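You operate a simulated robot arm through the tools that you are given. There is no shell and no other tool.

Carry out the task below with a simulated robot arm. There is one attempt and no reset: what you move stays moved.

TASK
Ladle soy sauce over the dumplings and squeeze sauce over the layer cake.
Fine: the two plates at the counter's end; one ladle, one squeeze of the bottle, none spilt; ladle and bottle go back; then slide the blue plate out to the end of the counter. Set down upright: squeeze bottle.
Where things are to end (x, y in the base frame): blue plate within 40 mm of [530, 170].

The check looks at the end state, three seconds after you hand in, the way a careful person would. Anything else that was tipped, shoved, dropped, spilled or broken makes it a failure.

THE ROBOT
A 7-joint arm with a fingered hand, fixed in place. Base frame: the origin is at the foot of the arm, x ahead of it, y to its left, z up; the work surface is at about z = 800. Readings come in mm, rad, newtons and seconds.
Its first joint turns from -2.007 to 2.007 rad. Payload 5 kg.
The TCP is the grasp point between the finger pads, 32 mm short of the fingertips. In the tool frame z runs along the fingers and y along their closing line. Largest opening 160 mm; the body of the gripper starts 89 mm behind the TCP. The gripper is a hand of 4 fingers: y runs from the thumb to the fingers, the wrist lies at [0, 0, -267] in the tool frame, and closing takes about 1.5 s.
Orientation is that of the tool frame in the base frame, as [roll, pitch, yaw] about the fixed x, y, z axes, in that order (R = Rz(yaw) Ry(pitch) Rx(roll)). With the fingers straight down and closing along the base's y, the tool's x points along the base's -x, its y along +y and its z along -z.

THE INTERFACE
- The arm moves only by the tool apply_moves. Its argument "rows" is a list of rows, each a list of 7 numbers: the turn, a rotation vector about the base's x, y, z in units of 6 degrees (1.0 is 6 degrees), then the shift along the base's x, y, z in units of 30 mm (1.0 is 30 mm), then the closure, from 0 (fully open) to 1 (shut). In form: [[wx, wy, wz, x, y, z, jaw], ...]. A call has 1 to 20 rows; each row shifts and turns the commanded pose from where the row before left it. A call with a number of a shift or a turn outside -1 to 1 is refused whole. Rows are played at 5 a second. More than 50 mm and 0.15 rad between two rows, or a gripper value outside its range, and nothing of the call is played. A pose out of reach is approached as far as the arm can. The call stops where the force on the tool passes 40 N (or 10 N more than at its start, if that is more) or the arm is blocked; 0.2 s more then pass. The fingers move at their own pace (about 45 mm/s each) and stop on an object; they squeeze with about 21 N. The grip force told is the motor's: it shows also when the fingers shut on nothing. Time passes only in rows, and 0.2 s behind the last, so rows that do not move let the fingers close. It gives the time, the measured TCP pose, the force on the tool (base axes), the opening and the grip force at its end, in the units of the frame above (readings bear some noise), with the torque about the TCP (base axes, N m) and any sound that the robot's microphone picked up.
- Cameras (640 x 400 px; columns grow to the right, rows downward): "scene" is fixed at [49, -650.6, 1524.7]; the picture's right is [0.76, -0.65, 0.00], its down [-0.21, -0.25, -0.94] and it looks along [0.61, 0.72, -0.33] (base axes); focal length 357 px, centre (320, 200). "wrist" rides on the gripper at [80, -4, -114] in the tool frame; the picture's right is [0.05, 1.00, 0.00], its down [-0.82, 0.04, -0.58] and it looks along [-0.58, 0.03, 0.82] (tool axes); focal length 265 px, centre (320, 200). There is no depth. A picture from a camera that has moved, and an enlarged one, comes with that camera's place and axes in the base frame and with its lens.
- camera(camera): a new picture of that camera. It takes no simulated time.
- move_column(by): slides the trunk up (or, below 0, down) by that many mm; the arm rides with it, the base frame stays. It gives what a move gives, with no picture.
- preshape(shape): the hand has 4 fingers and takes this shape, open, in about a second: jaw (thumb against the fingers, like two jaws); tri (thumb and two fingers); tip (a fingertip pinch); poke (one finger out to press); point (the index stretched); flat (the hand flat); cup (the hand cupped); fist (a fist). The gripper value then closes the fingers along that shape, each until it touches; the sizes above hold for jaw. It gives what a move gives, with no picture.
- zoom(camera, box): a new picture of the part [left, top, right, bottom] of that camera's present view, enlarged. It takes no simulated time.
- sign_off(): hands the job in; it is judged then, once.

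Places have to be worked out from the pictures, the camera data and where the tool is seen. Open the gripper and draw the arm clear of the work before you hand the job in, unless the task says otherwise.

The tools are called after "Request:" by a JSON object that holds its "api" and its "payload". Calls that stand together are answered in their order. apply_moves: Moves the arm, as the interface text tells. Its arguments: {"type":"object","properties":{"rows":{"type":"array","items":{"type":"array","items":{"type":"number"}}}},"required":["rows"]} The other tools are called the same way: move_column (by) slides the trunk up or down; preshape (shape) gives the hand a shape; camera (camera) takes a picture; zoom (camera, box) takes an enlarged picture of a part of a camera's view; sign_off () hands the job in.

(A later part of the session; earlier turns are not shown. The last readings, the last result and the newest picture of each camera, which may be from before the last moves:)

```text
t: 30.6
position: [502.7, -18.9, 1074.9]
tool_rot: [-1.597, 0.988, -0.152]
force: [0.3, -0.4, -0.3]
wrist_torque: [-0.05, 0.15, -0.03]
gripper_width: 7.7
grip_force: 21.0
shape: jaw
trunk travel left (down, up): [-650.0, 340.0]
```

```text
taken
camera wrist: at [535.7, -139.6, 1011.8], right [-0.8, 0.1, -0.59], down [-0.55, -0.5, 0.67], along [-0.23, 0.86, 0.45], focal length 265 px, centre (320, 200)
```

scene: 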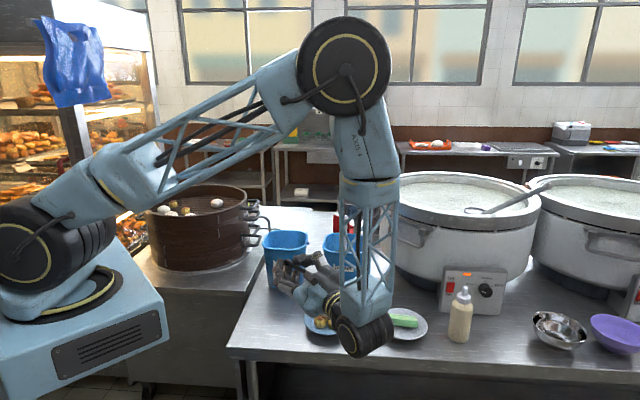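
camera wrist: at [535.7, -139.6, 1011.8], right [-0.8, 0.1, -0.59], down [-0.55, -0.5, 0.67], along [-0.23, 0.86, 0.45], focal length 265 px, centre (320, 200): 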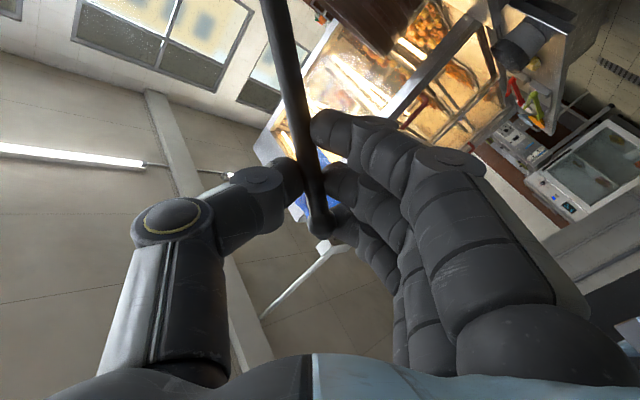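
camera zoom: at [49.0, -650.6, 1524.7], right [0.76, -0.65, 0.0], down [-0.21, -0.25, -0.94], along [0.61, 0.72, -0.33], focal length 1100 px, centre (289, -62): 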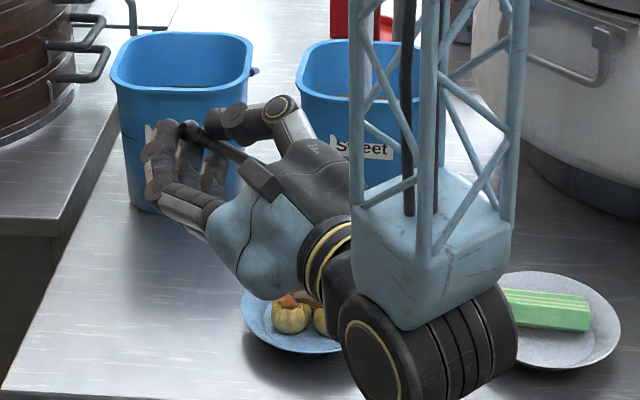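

The grip is unchanged. I keep tipping to about 102°, then hold so the ladle empties.

Request:
{"api": "apply_moves", "payload": {"rows": [[0, -1, 0, -0.42, 0, -0.57, 1], [0, -1, 0, -0.36, 0, -0.61, 1], [0, -1, 0, -0.3, 0, -0.64, 1], [0, -1, 0, -0.23, 0, -0.67, 1], [0, -1, 0, -0.16, 0, -0.69, 1], [0, -1, 0, -0.08, 0, -0.7, 1], [0, -1, 0, -0.01, 0, -0.71, 1], [0, 0, 0, 0, 0, 0, 1], [0, 0, 0, 0, 0, 0, 1]]}}

Request:
{"api": "zoom", "payload": {"camera": "scene", "box": [240, 200, 420, 370]}}

Request:
{"api": "camera", "payload": {"camera": "wrist"}}

```text
t: 32.6
position: [457.5, -16.8, 934.7]
tool_rot: [-1.492, 0.261, -0.087]
force: [-0.6, 0.9, -1.3]
wrist_torque: [-0.05, 0.19, 0.0]
gripper_width: 7.3
grip_force: 21.2
shape: jaw
trunk travel left (down, up): [-650.0, 340.0]
```

```text
2.35 times, centred on (330, 285) of scene
camera zoom: at [49.0, -650.6, 1524.7], right [0.76, -0.65, 0.0], down [-0.21, -0.25, -0.94], along [0.61, 0.72, -0.33], focal length 841 px, centre (296, 0)
```

zoom: 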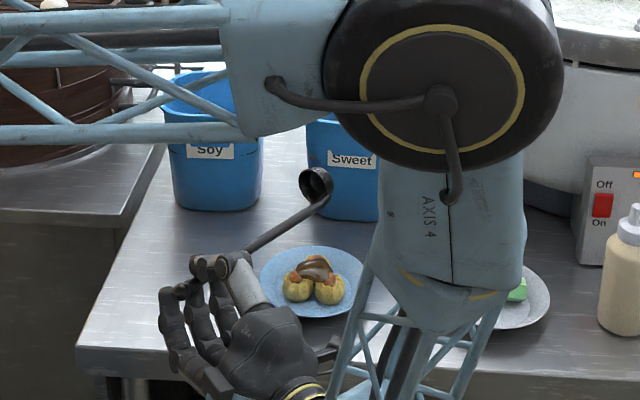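

```text
taken
camera wrist: at [522.6, -138.3, 909.8], right [-0.2, 0.1, -0.98], down [-0.86, -0.5, 0.13], along [-0.47, 0.86, 0.18], focal length 265 px, centre (320, 200)
```

wrist: 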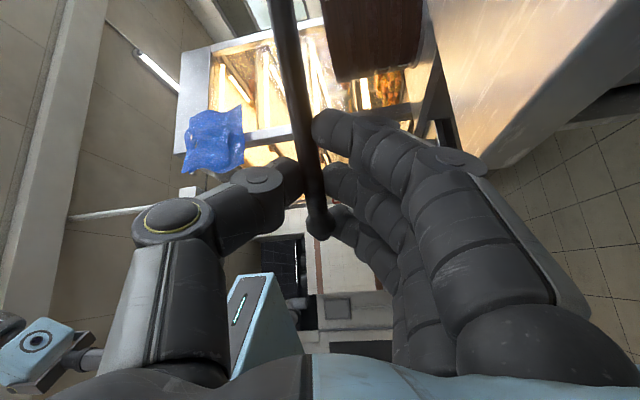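

Soy is visible on the dumplings. I zoom in to see whether the bowl is empty and the plate clean around.

Request:
{"api": "zoom", "payload": {"camera": "scene", "box": [290, 230, 350, 340]}}

```text
3.64 times, centred on (320, 285) of scene
camera zoom: at [49.0, -650.6, 1524.7], right [0.76, -0.65, 0.0], down [-0.21, -0.25, -0.94], along [0.61, 0.72, -0.33], focal length 1300 px, centre (320, -109)
```

zoom: 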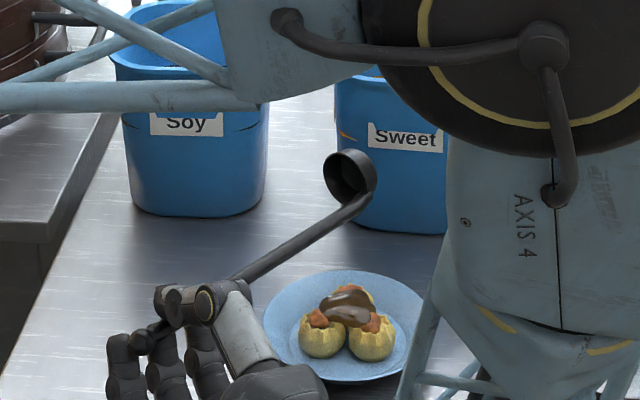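

The bowl is empty and the soy lies on the dumplings, none elsewhere. I reverse the swing to bring the ladle upright again.

Request:
{"api": "apply_moves", "payload": {"rows": [[0, 1, 0, 0.01, 0, 0.71, 1], [0, 1, 0, 0.08, 0, 0.7, 1], [0, 1, 0, 0.16, 0, 0.69, 1], [0, 1, 0, 0.23, 0, 0.67, 1], [0, 1, 0, 0.3, 0, 0.64, 1], [0, 1, 0, 0.36, 0, 0.61, 1], [0, 1, 0, 0.42, 0, 0.57, 1], [0, 1, 0, 0.48, 0, 0.52, 1], [0, 1, 0, 0.53, 0, 0.47, 1], [0, 1, 0, 0.58, 0, 0.41, 1], [0, 1, 0, 0.62, 0, 0.35, 1], [0, 1, 0, 0.65, 0, 0.28, 1], [0, 1, 0, 0.68, 0.05, 0.21, 1], [0, 1, 0, 0.69, 0.05, 0.14, 1], [0, 1, 0, 0.7, 0.05, 0.07, 1], [0, 0, 0, 0, 0, 0.7, 1], [0, 0, 0, 0, 0, 0.8, 1], [0, 0, 0, 0, 0, 0.8, 1], [0, 0, 0, 0, 0, 0.8, 1], [0, 0, 0, 0, 0, 0.6, 1]]}}

Request:
{"api": "camera", "payload": {"camera": "scene"}}

Request:
{"api": "camera", "payload": {"camera": "wrist"}}

```text
t: 36.8
position: [652.9, -13.8, 1260.6]
tool_rot: [1.975, 1.294, -2.824]
force: [0.2, 0.3, -2.0]
wrist_torque: [-0.02, 0.02, -0.02]
gripper_width: 7.3
grip_force: 20.9
shape: jaw
trunk travel left (down, up): [-650.0, 340.0]
```

```text
taken
```

scene: 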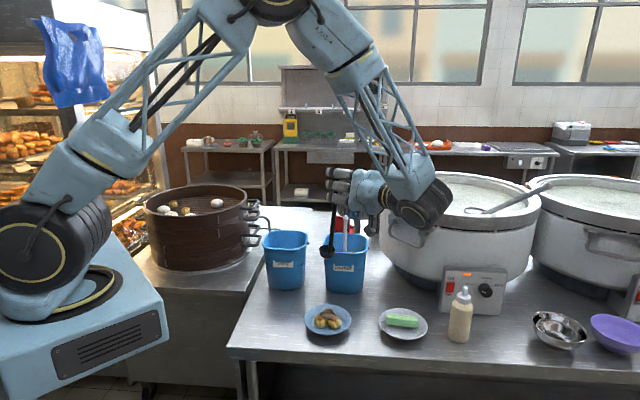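

```text
taken
camera wrist: at [627.8, -134.6, 1194.1], right [-0.97, 0.1, 0.2], down [0.13, -0.5, 0.86], along [0.18, 0.86, 0.47], focal length 265 px, centre (320, 200)
```

wrist: 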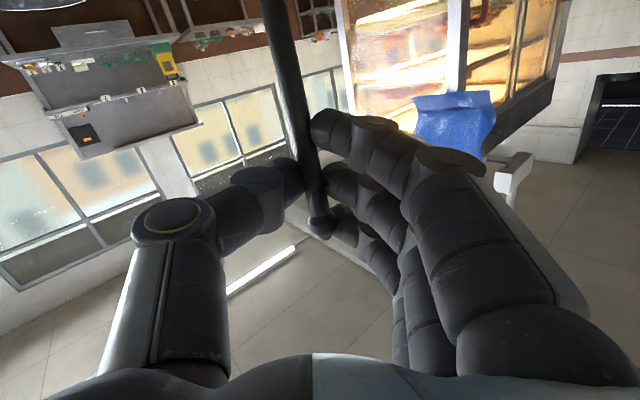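

Ladle is upright and empty. I carry it back above the soy bucket, aiming the bowl at the bucket's middle.

Request:
{"api": "apply_moves", "payload": {"rows": [[0, 0, 0, 0.05, 0.5, 0.1, 1], [0, 0, 0, 0.07, 0.8, 0, 1], [0, 0, 0, 0.08, 0.9, 0, 1], [0, 0, 0, 0.1, 0.9, 0, 1], [0, 0, 0, 0.1, 0.9, 0, 1], [0, 0, 0, 0.1, 0.9, 0, 1], [0, 0, 0, 0.1, 0.9, 0, 1], [0, 0, 0, 0.1, 0.9, 0, 1], [0, 0, 0, 0.1, 0.9, 0, 1], [0, 0, 0, 0.1, 0.8, 0, 1], [0, 0, 0, 0.1, 0.6, 0, 1], [0, 0, 0, 0.05, 0.35, 0, 1], [0, 0, 0, 0, 0, 0, 1]]}}

Request:
{"api": "zoom", "payload": {"camera": "scene", "box": [240, 150, 360, 300]}}

```text
t: 39.6
position: [685.3, 265.2, 1262.5]
tool_rot: [1.978, 1.294, -2.825]
force: [0.0, 0.5, -1.4]
wrist_torque: [-0.03, 0.03, 0.0]
gripper_width: 7.2
grip_force: 20.9
shape: jaw
trunk travel left (down, up): [-650.0, 340.0]
```

```text
2.67 times, centred on (300, 225) of scene
camera zoom: at [49.0, -650.6, 1524.7], right [0.76, -0.65, 0.0], down [-0.21, -0.25, -0.94], along [0.61, 0.72, -0.33], focal length 953 px, centre (373, 133)
```

zoom: 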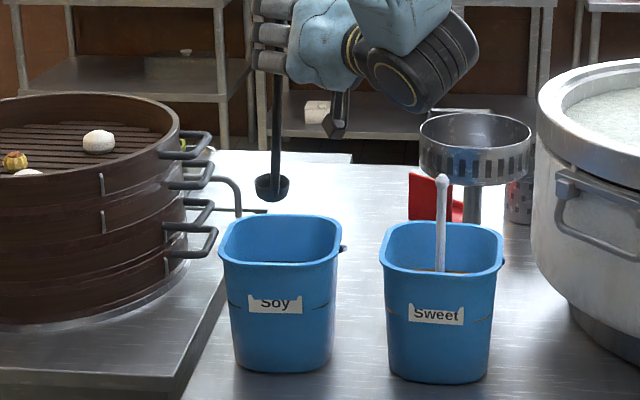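

The bowl hangs about 18 mm beyond the bucket's rim centre (685, 286). I shift back and lower it into the soy.

Request:
{"api": "apply_moves", "payload": {"rows": [[0, 0, 0, -0.08, -0.3, -0.3, 1], [0, 0, 0, -0.08, -0.3, -0.6, 1], [0, 0, 0, 0, 0, -0.7, 1], [0, 0, 0, 0, 0, -0.7, 1], [0, 0, 0, 0, 0, -0.7, 1], [0, 0, 0, 0, 0, -0.7, 1], [0, 0, 0, 0, 0, -0.7, 1], [0, 0, 0, 0, 0, -0.7, 1], [0, 0, 0, 0, 0, -0.6, 1], [0, 0, 0, 0, 0, -0.5, 1]]}}

Request:
{"api": "zoom", "payload": {"camera": "scene", "box": [240, 170, 360, 300]}}

Request:
{"api": "camera", "payload": {"camera": "wrist"}}

```text
t: 41.8
position: [677.7, 250.0, 1075.5]
tool_rot: [1.98, 1.293, -2.823]
force: [-0.7, 0.1, -0.7]
wrist_torque: [-0.07, 0.01, 0.03]
gripper_width: 7.5
grip_force: 20.7
shape: jaw
trunk travel left (down, up): [-650.0, 340.0]
```

```text
3.08 times, centred on (300, 235) of scene
camera zoom: at [49.0, -650.6, 1524.7], right [0.76, -0.65, 0.0], down [-0.21, -0.25, -0.94], along [0.61, 0.72, -0.33], focal length 1100 px, centre (382, 92)
```

zoom: 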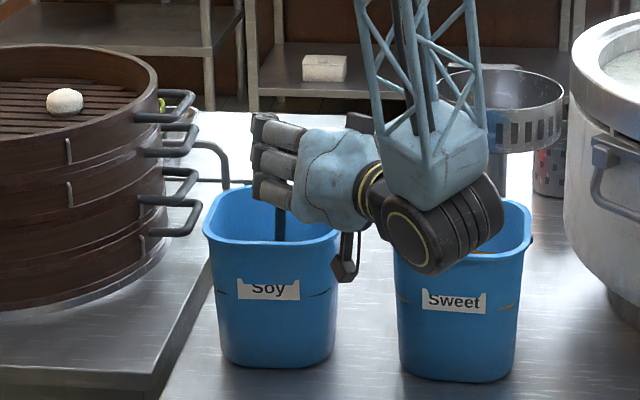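

```text
taken
camera wrist: at [652.4, 128.8, 1009.7], right [-0.98, 0.1, 0.2], down [0.13, -0.5, 0.86], along [0.18, 0.86, 0.47], focal length 265 px, centre (320, 200)
```

wrist: 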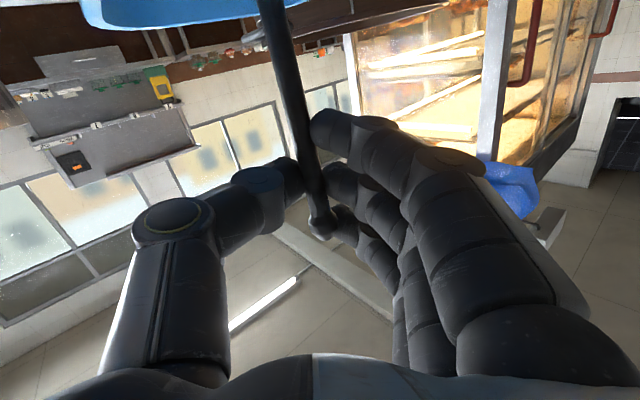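

Going in cleanly. I lower slowly until the bowl touches the bottom.

Request:
{"api": "apply_moves", "payload": {"rows": [[0, 0, 0, 0, 0, -0.3, 1], [0, 0, 0, 0, 0, -0.3, 1], [0, 0, 0, 0, 0, -0.3, 1]]}}

Request:
{"api": "apply_moves", "payload": {"rows": [[0, 0, 0, 0, 0, -0.15, 1], [0, 0, 0, 0, 0, -0.1, 1]]}}

```text
t: 42.6
position: [680.1, 247.7, 1048.3]
tool_rot: [1.977, 1.295, -2.823]
force: [0.2, -0.3, -1.2]
wrist_torque: [-0.04, 0.01, 0.01]
gripper_width: 7.4
grip_force: 20.6
shape: jaw
trunk travel left (down, up): [-650.0, 340.0]
```

```text
t: 43.2
position: [678.8, 246.6, 1043.4]
tool_rot: [1.972, 1.298, -2.834]
force: [-1.3, -3.8, 20.1]
wrist_torque: [0.17, -0.05, 0.02]
gripper_width: 7.6
grip_force: 20.6
shape: jaw
trunk travel left (down, up): [-650.0, 340.0]
```

Contact with the bottom at TCP z ≈ 1044 (20 N). I relieve it by about 3 mm, then open.

Request:
{"api": "apply_moves", "payload": {"rows": [[0, 0, 0, 0, 0, 0.13, 1], [0, 0, 0, 0, 0, 0, 1], [0, 0, 0, 0, 0, 0, 0.85], [0, 0, 0, 0, 0, 0, 0.75], [0, 0, 0, 0, 0, 0, 0.65], [0, 0, 0, 0, 0, 0, 0.55], [0, 0, 0, 0, 0, 0, 0.45], [0, 0, 0, 0, 0, 0, 0.35], [0, 0, 0, 0, 0, 0, 0.2], [0, 0, 0, 0, 0, 0, 0.1], [0, 0, 0, 0, 0, 0, 0]]}}

Request:
{"api": "camera", "payload": {"camera": "wrist"}}

Request:
{"api": "zoom", "payload": {"camera": "scene", "box": [240, 170, 360, 300]}}

```text
t: 45.6
position: [678.1, 248.2, 1045.3]
tool_rot: [1.977, 1.296, -2.827]
force: [-0.2, 0.2, -0.7]
wrist_torque: [-0.01, -0.02, 0.02]
gripper_width: 156.4
grip_force: 0.0
shape: jaw
trunk travel left (down, up): [-650.0, 340.0]
```

```text
taken
camera wrist: at [652.4, 127.4, 979.1], right [-0.98, 0.1, 0.2], down [0.13, -0.5, 0.86], along [0.18, 0.86, 0.47], focal length 265 px, centre (320, 200)
```

wrist: 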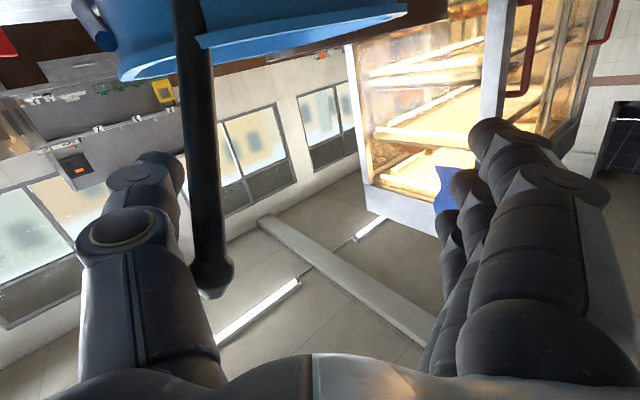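

```text
3.08 times, centred on (300, 235) of scene
camera zoom: at [49.0, -650.6, 1524.7], right [0.76, -0.65, 0.0], down [-0.21, -0.25, -0.94], along [0.61, 0.72, -0.33], focal length 1100 px, centre (382, 92)
```

zoom: 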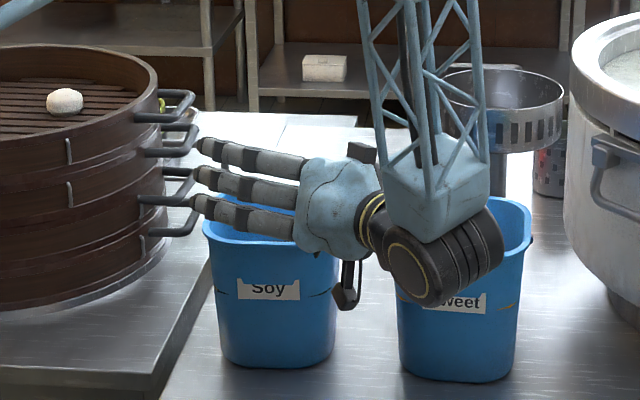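

The ladle now leans on the bucket's rim, its knob near (714, 195, 1042) beside the thumb. I slide the hand back along −y, slightly away from it, then up.

Request:
{"api": "apply_moves", "payload": {"rows": [[0, 0, 0, 0.25, 0, 0, 0], [0, 0, 0, 0.05, -0.4, 0, 0], [0, 0, 0, 0, -0.5, 0, 0], [0, 0, 0, 0, -0.6, 0, 0], [0, 0, 0, 0, -0.8, 0, 0]]}}

Request:
{"api": "camera", "payload": {"camera": "wrist"}}

Request:
{"api": "zoom", "payload": {"camera": "scene", "box": [240, 170, 360, 300]}}

```text
t: 46.8
position: [686.5, 178.9, 1045.7]
tool_rot: [1.976, 1.296, -2.827]
force: [0.2, -0.4, 0.0]
wrist_torque: [0.03, 0.0, 0.0]
gripper_width: 159.8
grip_force: 0.1
shape: jaw
trunk travel left (down, up): [-650.0, 340.0]
```

```text
taken
camera wrist: at [661.3, 58.8, 979.5], right [-0.98, 0.1, 0.2], down [0.13, -0.5, 0.86], along [0.18, 0.86, 0.48], focal length 265 px, centre (320, 200)
```

wrist: 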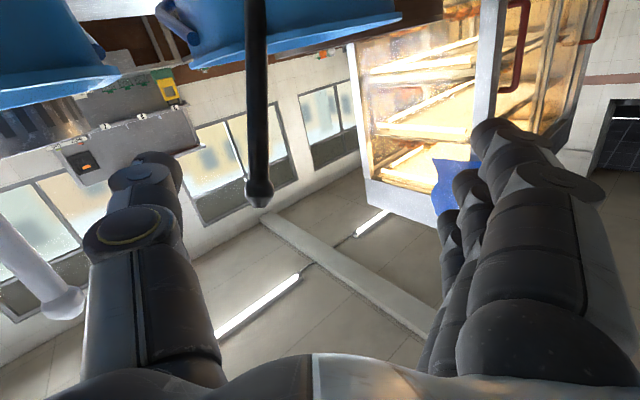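

```text
3.08 times, centred on (300, 235) of scene
camera zoom: at [49.0, -650.6, 1524.7], right [0.76, -0.65, 0.0], down [-0.21, -0.25, -0.94], along [0.61, 0.72, -0.33], focal length 1100 px, centre (382, 92)
```

zoom: 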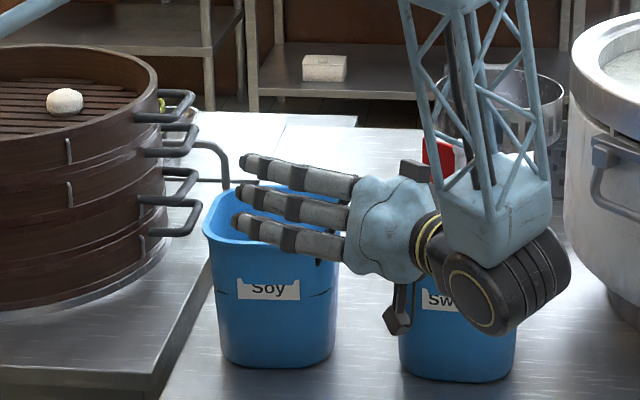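

Soy ladle stands free, leaning on its rim. I back out further and raise the hand clear.

Request:
{"api": "apply_moves", "payload": {"rows": [[0, 0, 0, -0.1, -0.8, 0, 0], [0, 0, 0, -0.1, -0.8, 0.1, 0], [0, 0, 0, -0.1, -0.8, 0.3, 0], [0, 0, 0, 0, -0.5, 0.8, 0], [0, 0, 0, 0, 0, 0.9, 0], [0, 0, 0, 0, 0, 0.9, 0], [0, 0, 0, 0, 0, 0.9, 0], [0, 0, 0, 0, 0, 0.9, 0]]}}

Request:
{"api": "camera", "payload": {"camera": "scene"}}

Request:
{"api": "zoom", "payload": {"camera": "scene", "box": [240, 200, 360, 300]}}

```text
t: 48.6
position: [680.8, 92.1, 1191.0]
tool_rot: [1.977, 1.294, -2.825]
force: [-1.5, 0.5, -0.3]
wrist_torque: [-0.02, -0.02, -0.01]
gripper_width: 160.1
grip_force: 0.1
shape: jaw
trunk travel left (down, up): [-650.0, 340.0]
```

```text
taken
```

scene: 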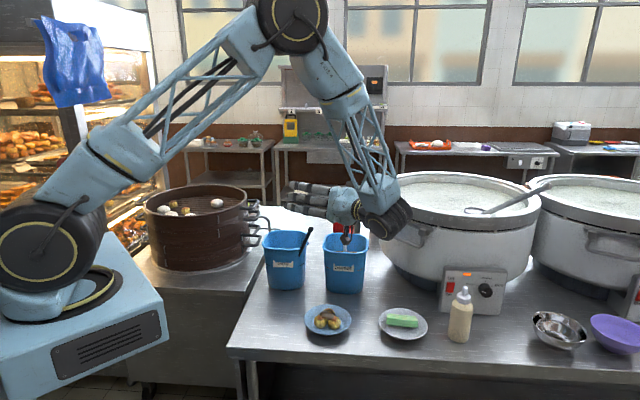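

```text
4.00 times, centred on (300, 250) of scene
camera zoom: at [49.0, -650.6, 1524.7], right [0.76, -0.65, 0.0], down [-0.21, -0.25, -0.94], along [0.61, 0.72, -0.33], focal length 1430 px, centre (400, 0)
```

zoom: 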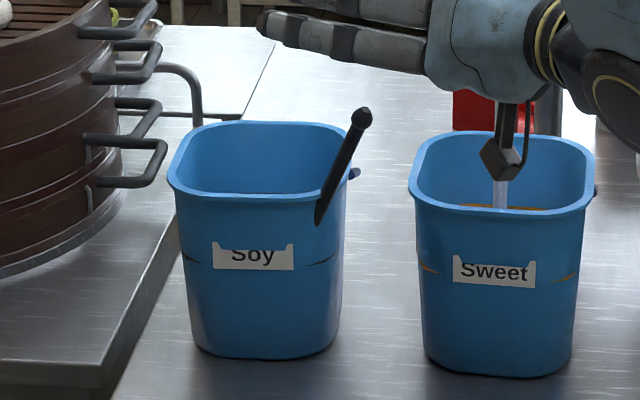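

The ladle leans across the bucket's front edge; I zoom closer to see how it rests.

Request:
{"api": "zoom", "payload": {"camera": "scene", "box": [260, 220, 320, 270]}}

Request:
{"api": "camera", "payload": {"camera": "wrist"}}

```text
8.00 times, centred on (290, 245) of scene
camera zoom: at [49.0, -650.6, 1524.7], right [0.76, -0.65, 0.0], down [-0.21, -0.25, -0.94], along [0.61, 0.72, -0.33], focal length 2859 px, centre (560, -160)
```

zoom: 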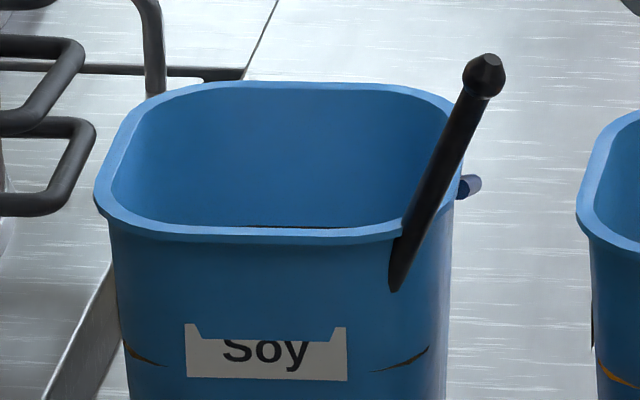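

```text
taken
camera wrist: at [655.0, -28.6, 1124.4], right [-0.97, 0.1, 0.2], down [0.13, -0.5, 0.86], along [0.18, 0.86, 0.47], focal length 265 px, centre (320, 200)
```

wrist: 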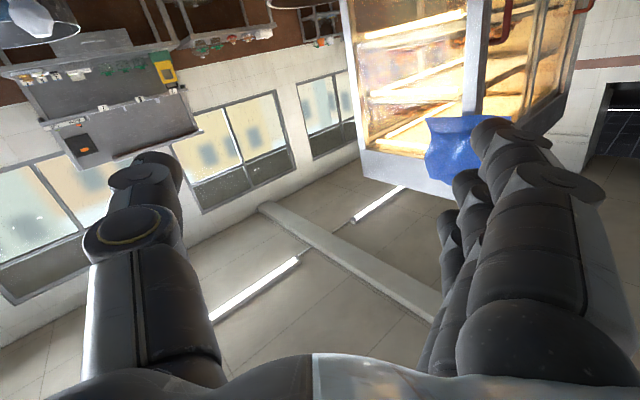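

The ladle is back in the soy, resting on the bucket's edge, and nothing else moved. For the bottle (≈(910, −257), about 165 mm tall) I want the hand level with its camera on top, so that inverting rolls back to the known posture; I move right and turn the heading to about 38° first.

Request:
{"api": "apply_moves", "payload": {"rows": [[0, 0, -1, 0, -0.9, 0.1, 0], [0, 0, -1, 0, -0.9, 0.1, 0], [0, 0, -1, 0, -0.9, 0.1, 0], [0, 0, -1, 0, -0.9, 0.1, 0], [0, 0, -1, 0, -0.9, 0.1, 0], [0, 0, -1, 0, -0.9, 0.1, 0], [0, 0, -1, 0, -0.9, 0.1, 0], [0, 0, -1, 0, -0.9, 0.1, 0], [0, 0, 0, 0.3, -0.9, 0, 0], [0, 0, 0, 0.3, -0.9, 0, 0]]}}

Request:
{"api": "camera", "payload": {"camera": "wrist"}}

```text
t: 50.8
position: [698.1, -178.5, 1213.9]
tool_rot: [1.977, 1.295, 2.619]
force: [0.7, 0.4, -0.3]
wrist_torque: [-0.01, -0.01, 0.02]
gripper_width: 160.0
grip_force: 0.1
shape: jaw
trunk travel left (down, up): [-650.0, 340.0]
```

```text
taken
camera wrist: at [591.2, -240.8, 1147.2], right [-0.58, 0.79, 0.2], down [-0.29, -0.43, 0.86], along [0.76, 0.44, 0.47], focal length 265 px, centre (320, 200)
```

wrist: 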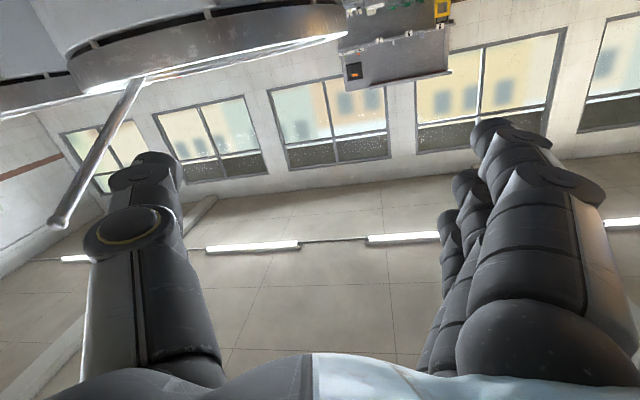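

Heading is now about 38°. I test how far the hand can roll about its own axis here, high in free air.

Request:
{"api": "apply_moves", "payload": {"rows": [[-0.78, -0.6, 0.11, 0, 0, 0, 0], [-0.78, -0.6, 0.11, 0, 0, 0, 0], [-0.78, -0.6, 0.11, 0, 0, 0, 0], [-0.78, -0.6, 0.11, 0, 0, 0, 0], [-0.78, -0.6, 0.11, 0, 0, 0, 0], [-0.78, -0.6, 0.11, 0, 0, 0, 0], [-0.78, -0.6, 0.11, 0, 0, 0, 0], [-0.78, -0.6, 0.11, 0, 0, 0, 0], [-0.78, -0.6, 0.11, 0, 0, 0, 0], [-0.78, -0.6, 0.11, 0, 0, 0, 0], [-0.78, -0.6, 0.11, 0, 0, 0, 0], [-0.78, -0.6, 0.11, 0, 0, 0, 0], [-0.78, -0.6, 0.11, 0, 0, 0, 0], [-0.78, -0.6, 0.11, 0, 0, 0, 0], [-0.78, -0.6, 0.11, 0, 0, 0, 0], [-0.78, -0.6, 0.11, 0, 0, 0, 0], [-0.78, -0.6, 0.11, 0, 0, 0, 0], [-0.78, -0.6, 0.11, 0, 0, 0, 0], [-0.78, -0.6, 0.11, 0, 0, 0, 0], [-0.78, -0.6, 0.11, 0, 0, 0, 0]]}}

Request:
{"api": "camera", "payload": {"camera": "wrist"}}

Request:
{"api": "camera", "payload": {"camera": "scene"}}

```text
t: 55.0
position: [697.9, -178.1, 1215.3]
tool_rot: [-1.688, -0.25, -0.884]
force: [0.3, -0.1, -0.3]
wrist_torque: [-0.01, 0.01, 0.01]
gripper_width: 159.9
grip_force: 0.0
shape: jaw
trunk travel left (down, up): [-650.0, 340.0]
```

```text
taken
camera wrist: at [657.0, -306.8, 1251.0], right [0.1, -0.3, -0.95], down [-0.95, 0.25, -0.18], along [0.29, 0.92, -0.26], focal length 265 px, centre (320, 200)
```

wrist: 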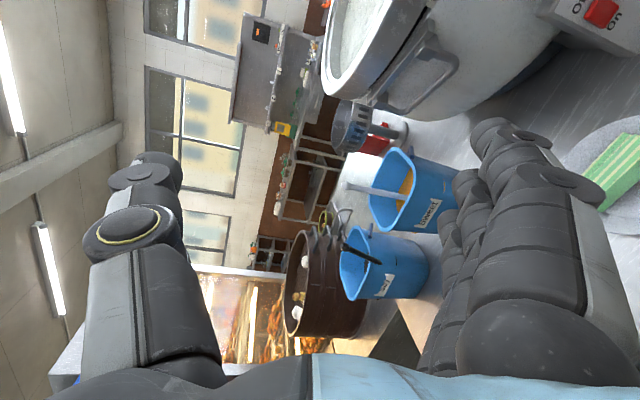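

```text
taken
```

scene: 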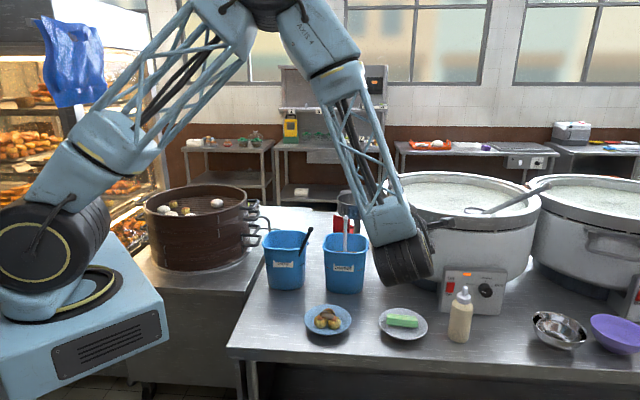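

120° of roll was no problem. I continue to bring the camera on top.

Request:
{"api": "apply_moves", "payload": {"rows": [[-0.78, -0.6, 0.11, 0, 0, 0, 0], [-0.78, -0.6, 0.11, 0, 0, 0, 0], [-0.78, -0.6, 0.11, 0, 0, 0, 0], [-0.78, -0.6, 0.11, 0, 0, 0, 0], [-0.78, -0.6, 0.11, 0, 0, 0, 0], [-0.78, -0.6, 0.11, 0, 0, 0, 0], [-0.78, -0.6, 0.11, 0, 0, 0, 0], [-0.78, -0.6, 0.11, 0, 0, 0, 0], [-0.78, -0.6, 0.11, 0, 0, 0, 0], [-0.78, -0.6, 0.11, 0, 0, 0, 0], [-0.78, -0.6, 0.11, 0, 0, 0, 0], [-0.78, -0.6, 0.11, 0, 0, 0, 0]]}}

Request:
{"api": "camera", "payload": {"camera": "wrist"}}

Request:
{"api": "camera", "payload": {"camera": "scene"}}

```text
t: 57.6
position: [891.9, -137.6, 1287.2]
tool_rot: [-2.56, -1.436, 0.064]
force: [0.5, 0.3, 0.3]
wrist_torque: [-0.04, 0.03, 0.04]
gripper_width: 160.0
grip_force: 0.1
shape: jaw
out of reach, approached as far as the arm can: row 3, 4, 5, 6, 7, 8, 9, 10, 11, 12
trunk travel left (down, up): [-650.0, 340.0]
```

```text
taken
camera wrist: at [810.5, -202.4, 1380.2], right [0.6, -0.8, -0.02], down [-0.54, -0.39, -0.75], along [0.59, 0.46, -0.67], focal length 265 px, centre (320, 200)
```

wrist: 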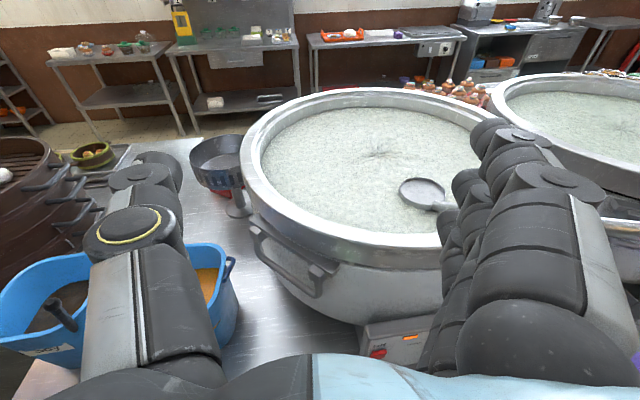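

```text
taken
```

scene: 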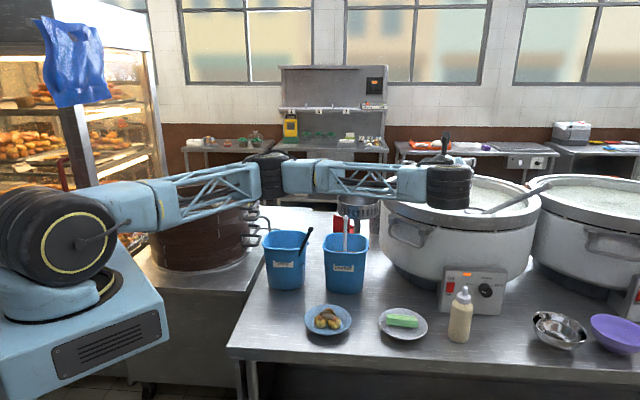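

Past about −118° of roll the arm ran to a limit and shifted its position; nothing was touched. I roll back to the earlier pose and will test the other roll direction instead.

Request:
{"api": "apply_moves", "payload": {"rows": [[0.78, 0.6, -0.11, -0.54, -0.11, -0.2, 0], [0.78, 0.6, -0.11, -0.54, -0.11, -0.2, 0], [0.78, 0.6, -0.11, -0.54, -0.11, -0.2, 0], [0.78, 0.6, -0.11, -0.54, -0.11, -0.2, 0], [0.78, 0.6, -0.11, -0.54, -0.11, -0.2, 0], [0.78, 0.6, -0.11, -0.54, -0.11, -0.2, 0], [0.78, 0.6, -0.11, -0.54, -0.11, -0.2, 0], [0.78, 0.6, -0.11, -0.54, -0.11, -0.2, 0], [0.78, 0.6, -0.11, -0.54, -0.11, -0.2, 0], [0.78, 0.6, -0.11, -0.54, -0.11, -0.2, 0], [0.78, 0.6, -0.11, -0.54, -0.11, -0.2, 0], [0.78, 0.6, -0.11, -0.54, -0.11, -0.2, 0]]}}

Request:
{"api": "camera", "payload": {"camera": "scene"}}

```text
t: 60.2
position: [720.1, -170.5, 1216.7]
tool_rot: [-1.689, -0.246, -0.883]
force: [0.2, -0.1, 0.6]
wrist_torque: [0.01, 0.0, -0.07]
gripper_width: 159.9
grip_force: 0.1
shape: jaw
out of reach, approached as far as the arm can: row 1, 2, 3
trunk travel left (down, up): [-650.0, 340.0]
```

```text
taken
```

scene: 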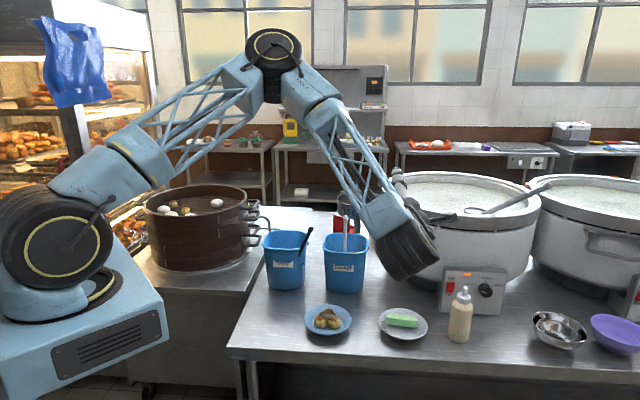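

Back in the regular posture. I roll the other way, first to camera-down again.

Request:
{"api": "apply_moves", "payload": {"rows": [[0.78, 0.6, -0.11, 0, 0, 0, 0], [0.78, 0.6, -0.11, 0, 0, 0, 0], [0.78, 0.6, -0.11, 0, 0, 0, 0], [0.78, 0.6, -0.11, 0, 0, 0, 0], [0.78, 0.6, -0.11, 0, 0, 0, 0], [0.78, 0.6, -0.11, 0, 0, 0, 0], [0.78, 0.6, -0.11, 0, 0, 0, 0], [0.78, 0.6, -0.11, 0, 0, 0, 0], [0.78, 0.6, -0.11, 0, 0, 0, 0], [0.78, 0.6, -0.11, 0, 0, 0, 0], [0.78, 0.6, -0.11, 0, 0, 0, 0], [0.78, 0.6, -0.11, 0, 0, 0, 0], [0.78, 0.6, -0.11, 0, 0, 0, 0], [0.78, 0.6, -0.11, 0, 0, 0, 0], [0.78, 0.6, -0.11, 0, 0, 0, 0], [0.78, 0.6, -0.11, 0, 0, 0, 0], [0.78, 0.6, -0.11, 0, 0, 0, 0], [0.78, 0.6, -0.11, 0, 0, 0, 0], [0.78, 0.6, -0.11, 0, 0, 0, 0], [0.78, 0.6, -0.11, 0, 0, 0, 0]]}}

Request:
{"api": "apply_moves", "payload": {"rows": [[0.78, 0.6, -0.11, 0, 0, 0, 0], [0.78, 0.6, -0.11, 0, 0, 0, 0], [0.78, 0.6, -0.11, 0, 0, 0, 0], [0.78, 0.6, -0.11, 0, 0, 0, 0], [0.78, 0.6, -0.11, 0, 0, 0, 0], [0.78, 0.6, -0.11, 0, 0, 0, 0], [0.78, 0.6, -0.11, 0, 0, 0, 0], [0.78, 0.6, -0.11, 0, 0, 0, 0], [0.78, 0.6, -0.11, 0, 0, 0, 0], [0.78, 0.6, -0.11, 0, 0, 0, 0], [0.78, 0.6, -0.11, 0, 0, 0, 0], [0.78, 0.6, -0.11, 0, 0, 0, 0]]}}

```text
t: 64.4
position: [720.5, -170.5, 1217.8]
tool_rot: [1.976, 1.294, 2.618]
force: [0.5, 0.5, -0.3]
wrist_torque: [0.03, -0.01, 0.01]
gripper_width: 160.1
grip_force: 0.0
shape: jaw
trunk travel left (down, up): [-650.0, 340.0]
```

```text
t: 67.0
position: [720.0, -171.7, 1217.9]
tool_rot: [1.68, 0.071, 2.23]
force: [0.1, 0.1, -0.3]
wrist_torque: [-0.03, 0.02, 0.02]
gripper_width: 159.9
grip_force: 0.1
shape: jaw
trunk travel left (down, up): [-650.0, 340.0]
```

+86° is fine. I continue in small steps.

Request:
{"api": "apply_moves", "payload": {"rows": [[0.78, 0.6, -0.11, 0, 0, 0, 0], [0.78, 0.6, -0.11, 0, 0, 0, 0], [0.78, 0.6, -0.11, 0, 0, 0, 0], [0.78, 0.6, -0.11, 0, 0, 0, 0], [0.78, 0.6, -0.11, 0, 0, 0, 0], [0.78, 0.6, -0.11, 0, 0, 0, 0]]}}

Request:
{"api": "apply_moves", "payload": {"rows": [[0.78, 0.6, -0.11, 0, 0, 0, 0], [0.78, 0.6, -0.11, 0, 0, 0, 0], [0.78, 0.6, -0.11, 0, 0, 0, 0], [0.78, 0.6, -0.11, 0, 0, 0, 0]]}}

Request:
{"api": "camera", "payload": {"camera": "scene"}}

```text
t: 68.4
position: [721.7, -170.6, 1217.0]
tool_rot: [1.701, -0.545, 2.153]
force: [0.4, -0.7, 0.4]
wrist_torque: [-0.02, 0.0, -0.01]
gripper_width: 159.9
grip_force: 0.1
shape: jaw
trunk travel left (down, up): [-650.0, 340.0]
```

```text
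t: 69.4
position: [719.8, -170.7, 1216.9]
tool_rot: [1.767, -0.955, 2.062]
force: [-0.6, -0.7, -0.4]
wrist_torque: [-0.01, -0.02, 0.01]
gripper_width: 159.7
grip_force: 0.0
shape: jaw
trunk travel left (down, up): [-650.0, 340.0]
```

```text
taken
```

scene: 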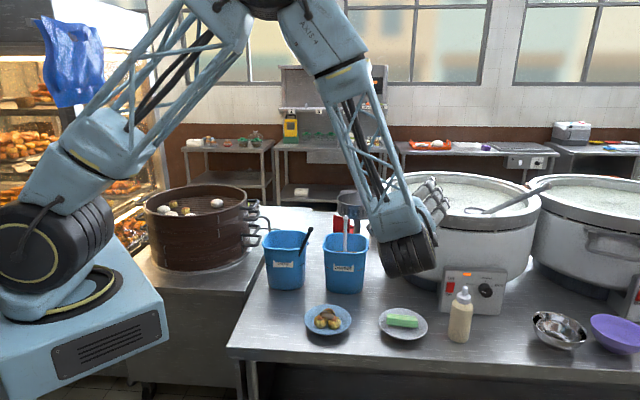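

Request:
{"api": "apply_moves", "payload": {"rows": [[0.78, 0.6, -0.11, 0, 0, 0, 0], [0.78, 0.6, -0.11, 0, 0, 0, 0], [0.78, 0.6, -0.11, 0, 0, 0, 0]]}}

Request:
{"api": "apply_moves", "payload": {"rows": [[0.78, 0.6, -0.11, 0, 0, 0, 0], [0.78, 0.6, -0.11, 0, 0, 0, 0]]}}

Request:
{"api": "camera", "payload": {"camera": "wrist"}}

```text
t: 70.2
position: [720.6, -168.5, 1216.1]
tool_rot: [1.948, -1.255, 1.864]
force: [0.1, -0.4, -0.1]
wrist_torque: [0.01, -0.01, 0.02]
gripper_width: 159.6
grip_force: 0.0
shape: jaw
trunk travel left (down, up): [-650.0, 340.0]
```

```text
t: 70.8
position: [719.8, -170.0, 1217.3]
tool_rot: [2.497, -1.428, 1.305]
force: [0.0, -0.1, 0.1]
wrist_torque: [0.01, -0.01, -0.03]
gripper_width: 160.1
grip_force: 0.1
shape: jaw
trunk travel left (down, up): [-650.0, 340.0]
```

```text
taken
camera wrist: at [630.1, -224.9, 1309.4], right [0.62, -0.78, 0.14], down [-0.46, -0.49, -0.74], along [0.64, 0.39, -0.66], focal length 265 px, centre (320, 200)
```

wrist: 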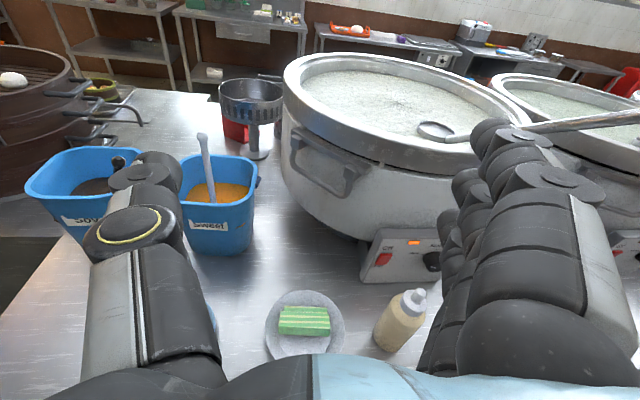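

With +176° the camera is on top, hand level, and the bottle shows at (912, −258), the cake at (815, −124). I finish levelling the roll, move to a standoff in front of the bottle and descend part way.

Request:
{"api": "apply_moves", "payload": {"rows": [[0.5, 0.39, -0.07, 0.36, -0.69, 0, 0.1], [0.5, 0.39, -0.07, 0.36, -0.69, 0, 0.2], [0, 0, 0, 0.36, -0.69, 0, 0.25], [0, 0, 0, 0.36, -0.69, 0, 0.25], [0, 0, 0, 0.36, -0.69, 0, 0.25], [0, 0, 0, 0.36, -0.69, 0, 0.25], [0, 0, 0, 0.36, -0.69, -0.3, 0.25], [0, 0, 0, 0.36, -0.69, -0.6, 0.25], [0, 0, 0, 0, 0, -0.9, 0.25], [0, 0, 0, 0, 0, -0.9, 0.25], [0, 0, 0, 0, 0, -0.9, 0.25], [0, 0, 0, 0, 0, -0.9, 0.25], [0, 0, 0, 0, 0, -0.9, 0.25], [0, 0, 0, 0, 0, -0.9, 0.25]]}}

Request:
{"api": "camera", "payload": {"camera": "wrist"}}

Request:
{"api": "camera", "payload": {"camera": "scene"}}

```text
t: 73.8
position: [806.6, -337.2, 1028.2]
tool_rot: [-2.768, -1.447, 0.277]
force: [-0.1, -0.4, 0.3]
wrist_torque: [-0.01, 0.01, 0.03]
gripper_width: 120.4
grip_force: 0.0
shape: jaw
trunk travel left (down, up): [-650.0, 340.0]
```

```text
taken
camera wrist: at [723.5, -400.2, 1120.8], right [0.61, -0.79, 0.01], down [-0.53, -0.41, -0.74], along [0.59, 0.45, -0.67], focal length 265 px, centre (320, 200)
```

wrist: 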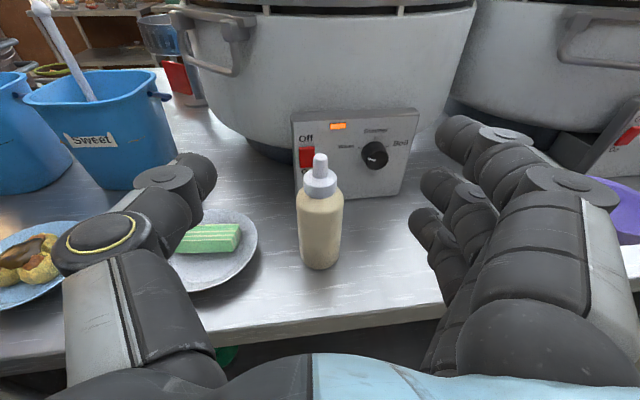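

```text
taken
```

scene: 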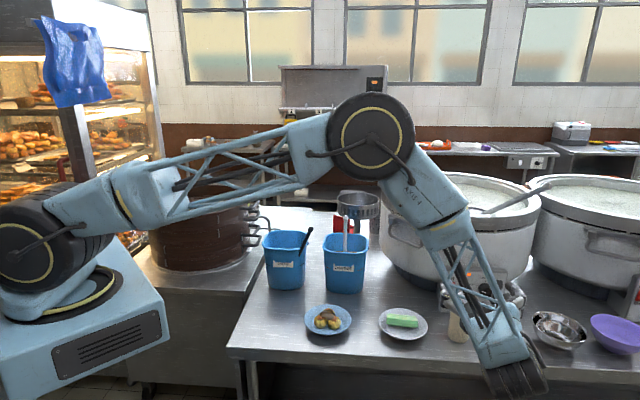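

The bottle is exactly on the hand's centre line, axis ≈(908, −260). I descend to body height.

Request:
{"api": "apply_moves", "payload": {"rows": [[0, 0, 0, 0, 0, -0.9, 0.25], [0, 0, 0, 0, 0, -0.9, 0.25], [0, 0, 0, 0, 0, -0.9, 0.25], [0, 0, 0, 0, 0, -0.9, 0.25], [0, 0, 0, 0, 0, -0.9, 0.25], [0, 0, 0, 0, 0, -0.8, 0.25]]}}

Request:
{"api": "camera", "payload": {"camera": "wrist"}}

Request:
{"api": "camera", "payload": {"camera": "scene"}}

```text
t: 75.2
position: [806.9, -336.6, 868.9]
tool_rot: [-2.766, -1.447, 0.279]
force: [-0.1, -0.5, -0.1]
wrist_torque: [0.03, 0.05, 0.02]
gripper_width: 120.3
grip_force: 0.0
shape: jaw
trunk travel left (down, up): [-650.0, 340.0]
```

```text
taken
camera wrist: at [723.6, -399.9, 961.8], right [0.61, -0.79, 0.01], down [-0.53, -0.41, -0.74], along [0.59, 0.45, -0.67], focal length 265 px, centre (320, 200)
```

wrist: 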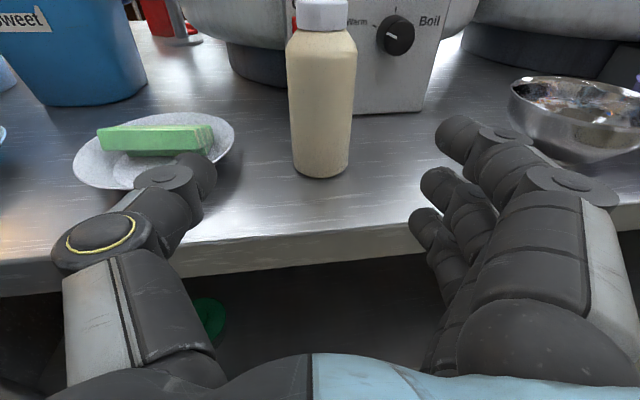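

```text
taken
```

scene: 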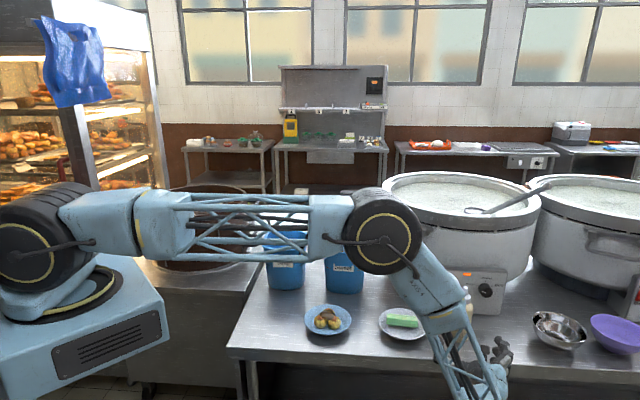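

The bottle is centred. I narrow the opening to 100 mm to clear the plate side and advance around the bottle.

Request:
{"api": "apply_moves", "payload": {"rows": [[0, 0, 0, 0, 0, 0, 0.37], [0, 0, 0, 0.3, 0.23, 0, 0.37], [0, 0, 0, 0.5, 0.38, 0, 0.37], [0, 0, 0, 0.5, 0.38, 0, 0.37], [0, 0, 0, 0.5, 0.38, 0, 0.37], [0, 0, 0, 0.5, 0.38, 0, 0.37]]}}

Request:
{"api": "camera", "payload": {"camera": "wrist"}}

Request:
{"api": "camera", "payload": {"camera": "scene"}}

```text
t: 76.6
position: [879.1, -285.9, 867.9]
tool_rot: [-2.763, -1.444, 0.274]
force: [0.5, 0.5, 0.4]
wrist_torque: [0.02, 0.01, 0.04]
gripper_width: 101.3
grip_force: 0.1
shape: jaw
trunk travel left (down, up): [-650.0, 340.0]
```

```text
taken
camera wrist: at [794.4, -348.4, 960.9], right [0.61, -0.79, 0.01], down [-0.53, -0.41, -0.74], along [0.59, 0.45, -0.67], focal length 265 px, centre (320, 200)
```

wrist: 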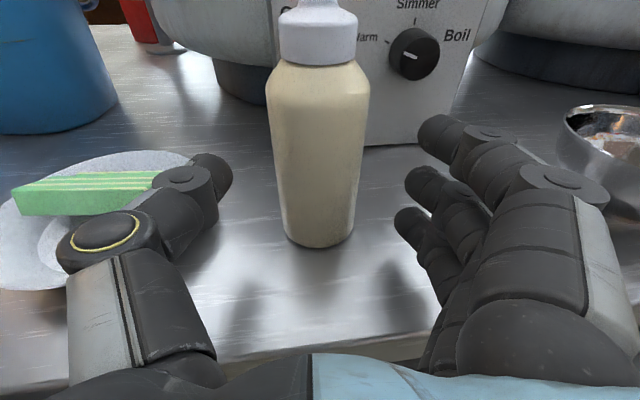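

```text
taken
```

scene: 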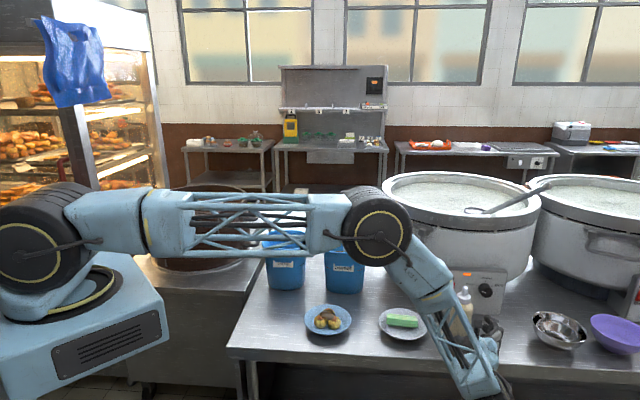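

Remaining distance to the axis is about 38 mm. I advance 35 mm, then close gently in steps to find first contact.

Request:
{"api": "apply_moves", "payload": {"rows": [[0, 0, 0, 0.45, 0.35, 0, 0.37], [0, 0, 0, 0.45, 0.35, 0, 0.37], [0, 0, 0, 0, 0, 0, 0.45], [0, 0, 0, 0, 0, 0, 0.5], [0, 0, 0, 0, 0, 0, 0.55], [0, 0, 0, 0, 0, 0, 0.58]]}}

Request:
{"api": "camera", "payload": {"camera": "wrist"}}

```text
t: 78.0
position: [903.8, -265.7, 869.8]
tool_rot: [-2.768, -1.446, 0.28]
force: [0.0, -0.4, 0.6]
wrist_torque: [0.0, 0.0, 0.03]
gripper_width: 68.1
grip_force: 0.0
shape: jaw
trunk travel left (down, up): [-650.0, 340.0]
```

```text
taken
camera wrist: at [821.1, -328.0, 962.1], right [0.61, -0.79, 0.01], down [-0.53, -0.41, -0.74], along [0.59, 0.45, -0.67], focal length 265 px, centre (320, 200)
```

wrist: 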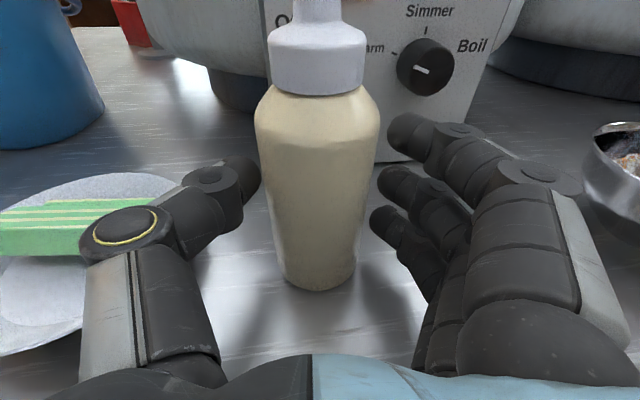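

Request:
{"api": "apply_moves", "payload": {"rows": [[0, 0, 0, 0, 0, 0, 0.61], [0, 0, 0, 0, 0, 0, 0.61], [0, 0, 0, 0, 0, 0, 0.61]]}}

Request:
{"api": "apply_moves", "payload": {"rows": [[0, 0, 0, 0, 0, 0, 0.64], [0, 0, 0, 0, 0, 0, 0.64], [0, 0, 0, 0, 0, 0, 0.64]]}}

```text
t: 78.8
position: [904.9, -263.8, 870.3]
tool_rot: [-2.767, -1.447, 0.281]
force: [0.0, 0.6, -1.1]
wrist_torque: [0.03, 0.0, 0.01]
gripper_width: 63.2
grip_force: 0.1
shape: jaw
trunk travel left (down, up): [-650.0, 340.0]
```

```text
t: 79.6
position: [904.4, -265.2, 869.1]
tool_rot: [-2.768, -1.448, 0.28]
force: [0.6, 0.3, -0.5]
wrist_torque: [0.01, 0.02, 0.01]
gripper_width: 58.6
grip_force: 0.0
shape: jaw
trunk travel left (down, up): [-650.0, 340.0]
```

Still no contact force at 58.6 mm. I keep closing in small steps.

Request:
{"api": "apply_moves", "payload": {"rows": [[0, 0, 0, 0, 0, 0, 0.67], [0, 0, 0, 0, 0, 0, 0.67], [0, 0, 0, 0, 0, 0, 0.67]]}}

Request:
{"api": "apply_moves", "payload": {"rows": [[0, 0, 0, 0, 0, 0, 0.7], [0, 0, 0, 0, 0, 0, 0.7], [0, 0, 0, 0, 0, 0, 0.7]]}}

Request:
{"api": "camera", "payload": {"camera": "wrist"}}

```text
t: 80.4
position: [904.8, -264.7, 869.5]
tool_rot: [-2.768, -1.448, 0.279]
force: [-0.3, 0.7, -0.3]
wrist_torque: [-0.03, 0.0, 0.04]
gripper_width: 51.1
grip_force: 11.2
shape: jaw
trunk travel left (down, up): [-650.0, 340.0]
```

```text
t: 81.2
position: [903.6, -263.9, 869.7]
tool_rot: [-2.768, -1.447, 0.279]
force: [0.5, -0.1, 0.2]
wrist_torque: [0.0, -0.04, 0.0]
gripper_width: 51.3
grip_force: 10.9
shape: jaw
trunk travel left (down, up): [-650.0, 340.0]
```

```text
taken
camera wrist: at [821.1, -328.0, 962.0], right [0.61, -0.79, 0.01], down [-0.53, -0.41, -0.74], along [0.59, 0.45, -0.67], focal length 265 px, centre (320, 200)
```

wrist: 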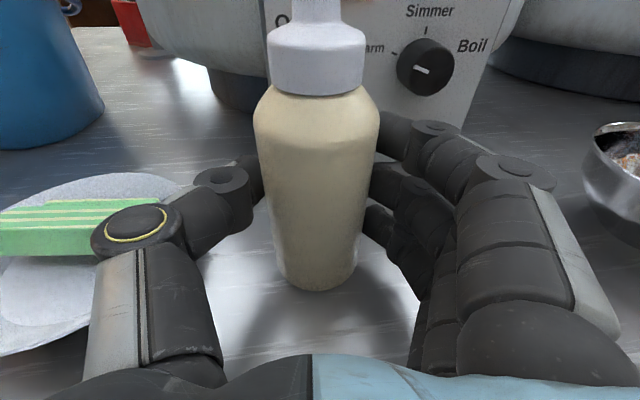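

Contact at ~51 mm with a light 11 N grip — good for carrying without squeezing. I lift a little at this closure and check that it holds.

Request:
{"api": "apply_moves", "payload": {"rows": [[0, 0, 0, 0, 0, 0.2, 0.7], [0, 0, 0, 0, 0, 0.4, 0.7], [0, 0, 0, 0, 0, 0.4, 0.7], [0, 0, 0, 0, 0, 0.4, 0.7]]}}

Request:
{"api": "camera", "payload": {"camera": "wrist"}}

Request:
{"api": "zoom", "payload": {"camera": "scene", "box": [360, 250, 520, 370]}}

```text
t: 82.2
position: [902.7, -263.8, 912.3]
tool_rot: [-2.768, -1.447, 0.279]
force: [0.5, -1.6, -2.7]
wrist_torque: [0.03, 0.04, -0.03]
gripper_width: 51.3
grip_force: 11.2
shape: jaw
trunk travel left (down, up): [-650.0, 340.0]
```

```text
taken
camera wrist: at [819.5, -326.2, 1004.9], right [0.61, -0.79, 0.01], down [-0.53, -0.41, -0.74], along [0.59, 0.45, -0.67], focal length 265 px, centre (320, 200)
```

wrist: 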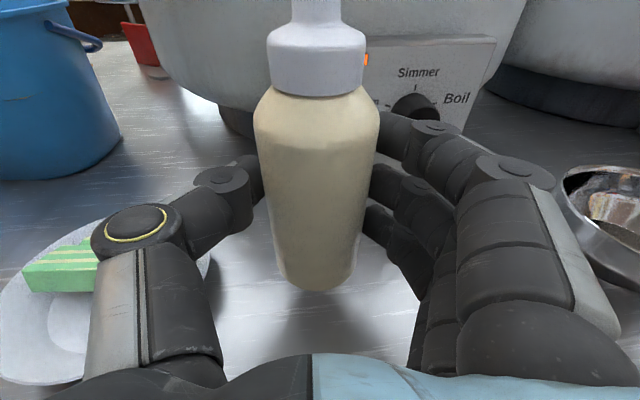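

```text
3.33 times, centred on (440, 310) of scene
camera zoom: at [49.0, -650.6, 1524.7], right [0.76, -0.65, 0.0], down [-0.21, -0.25, -0.94], along [0.61, 0.72, -0.33], focal length 1191 px, centre (-80, -167)
```

zoom: 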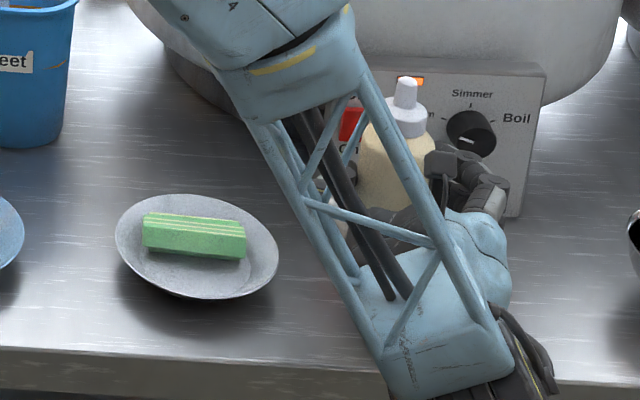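

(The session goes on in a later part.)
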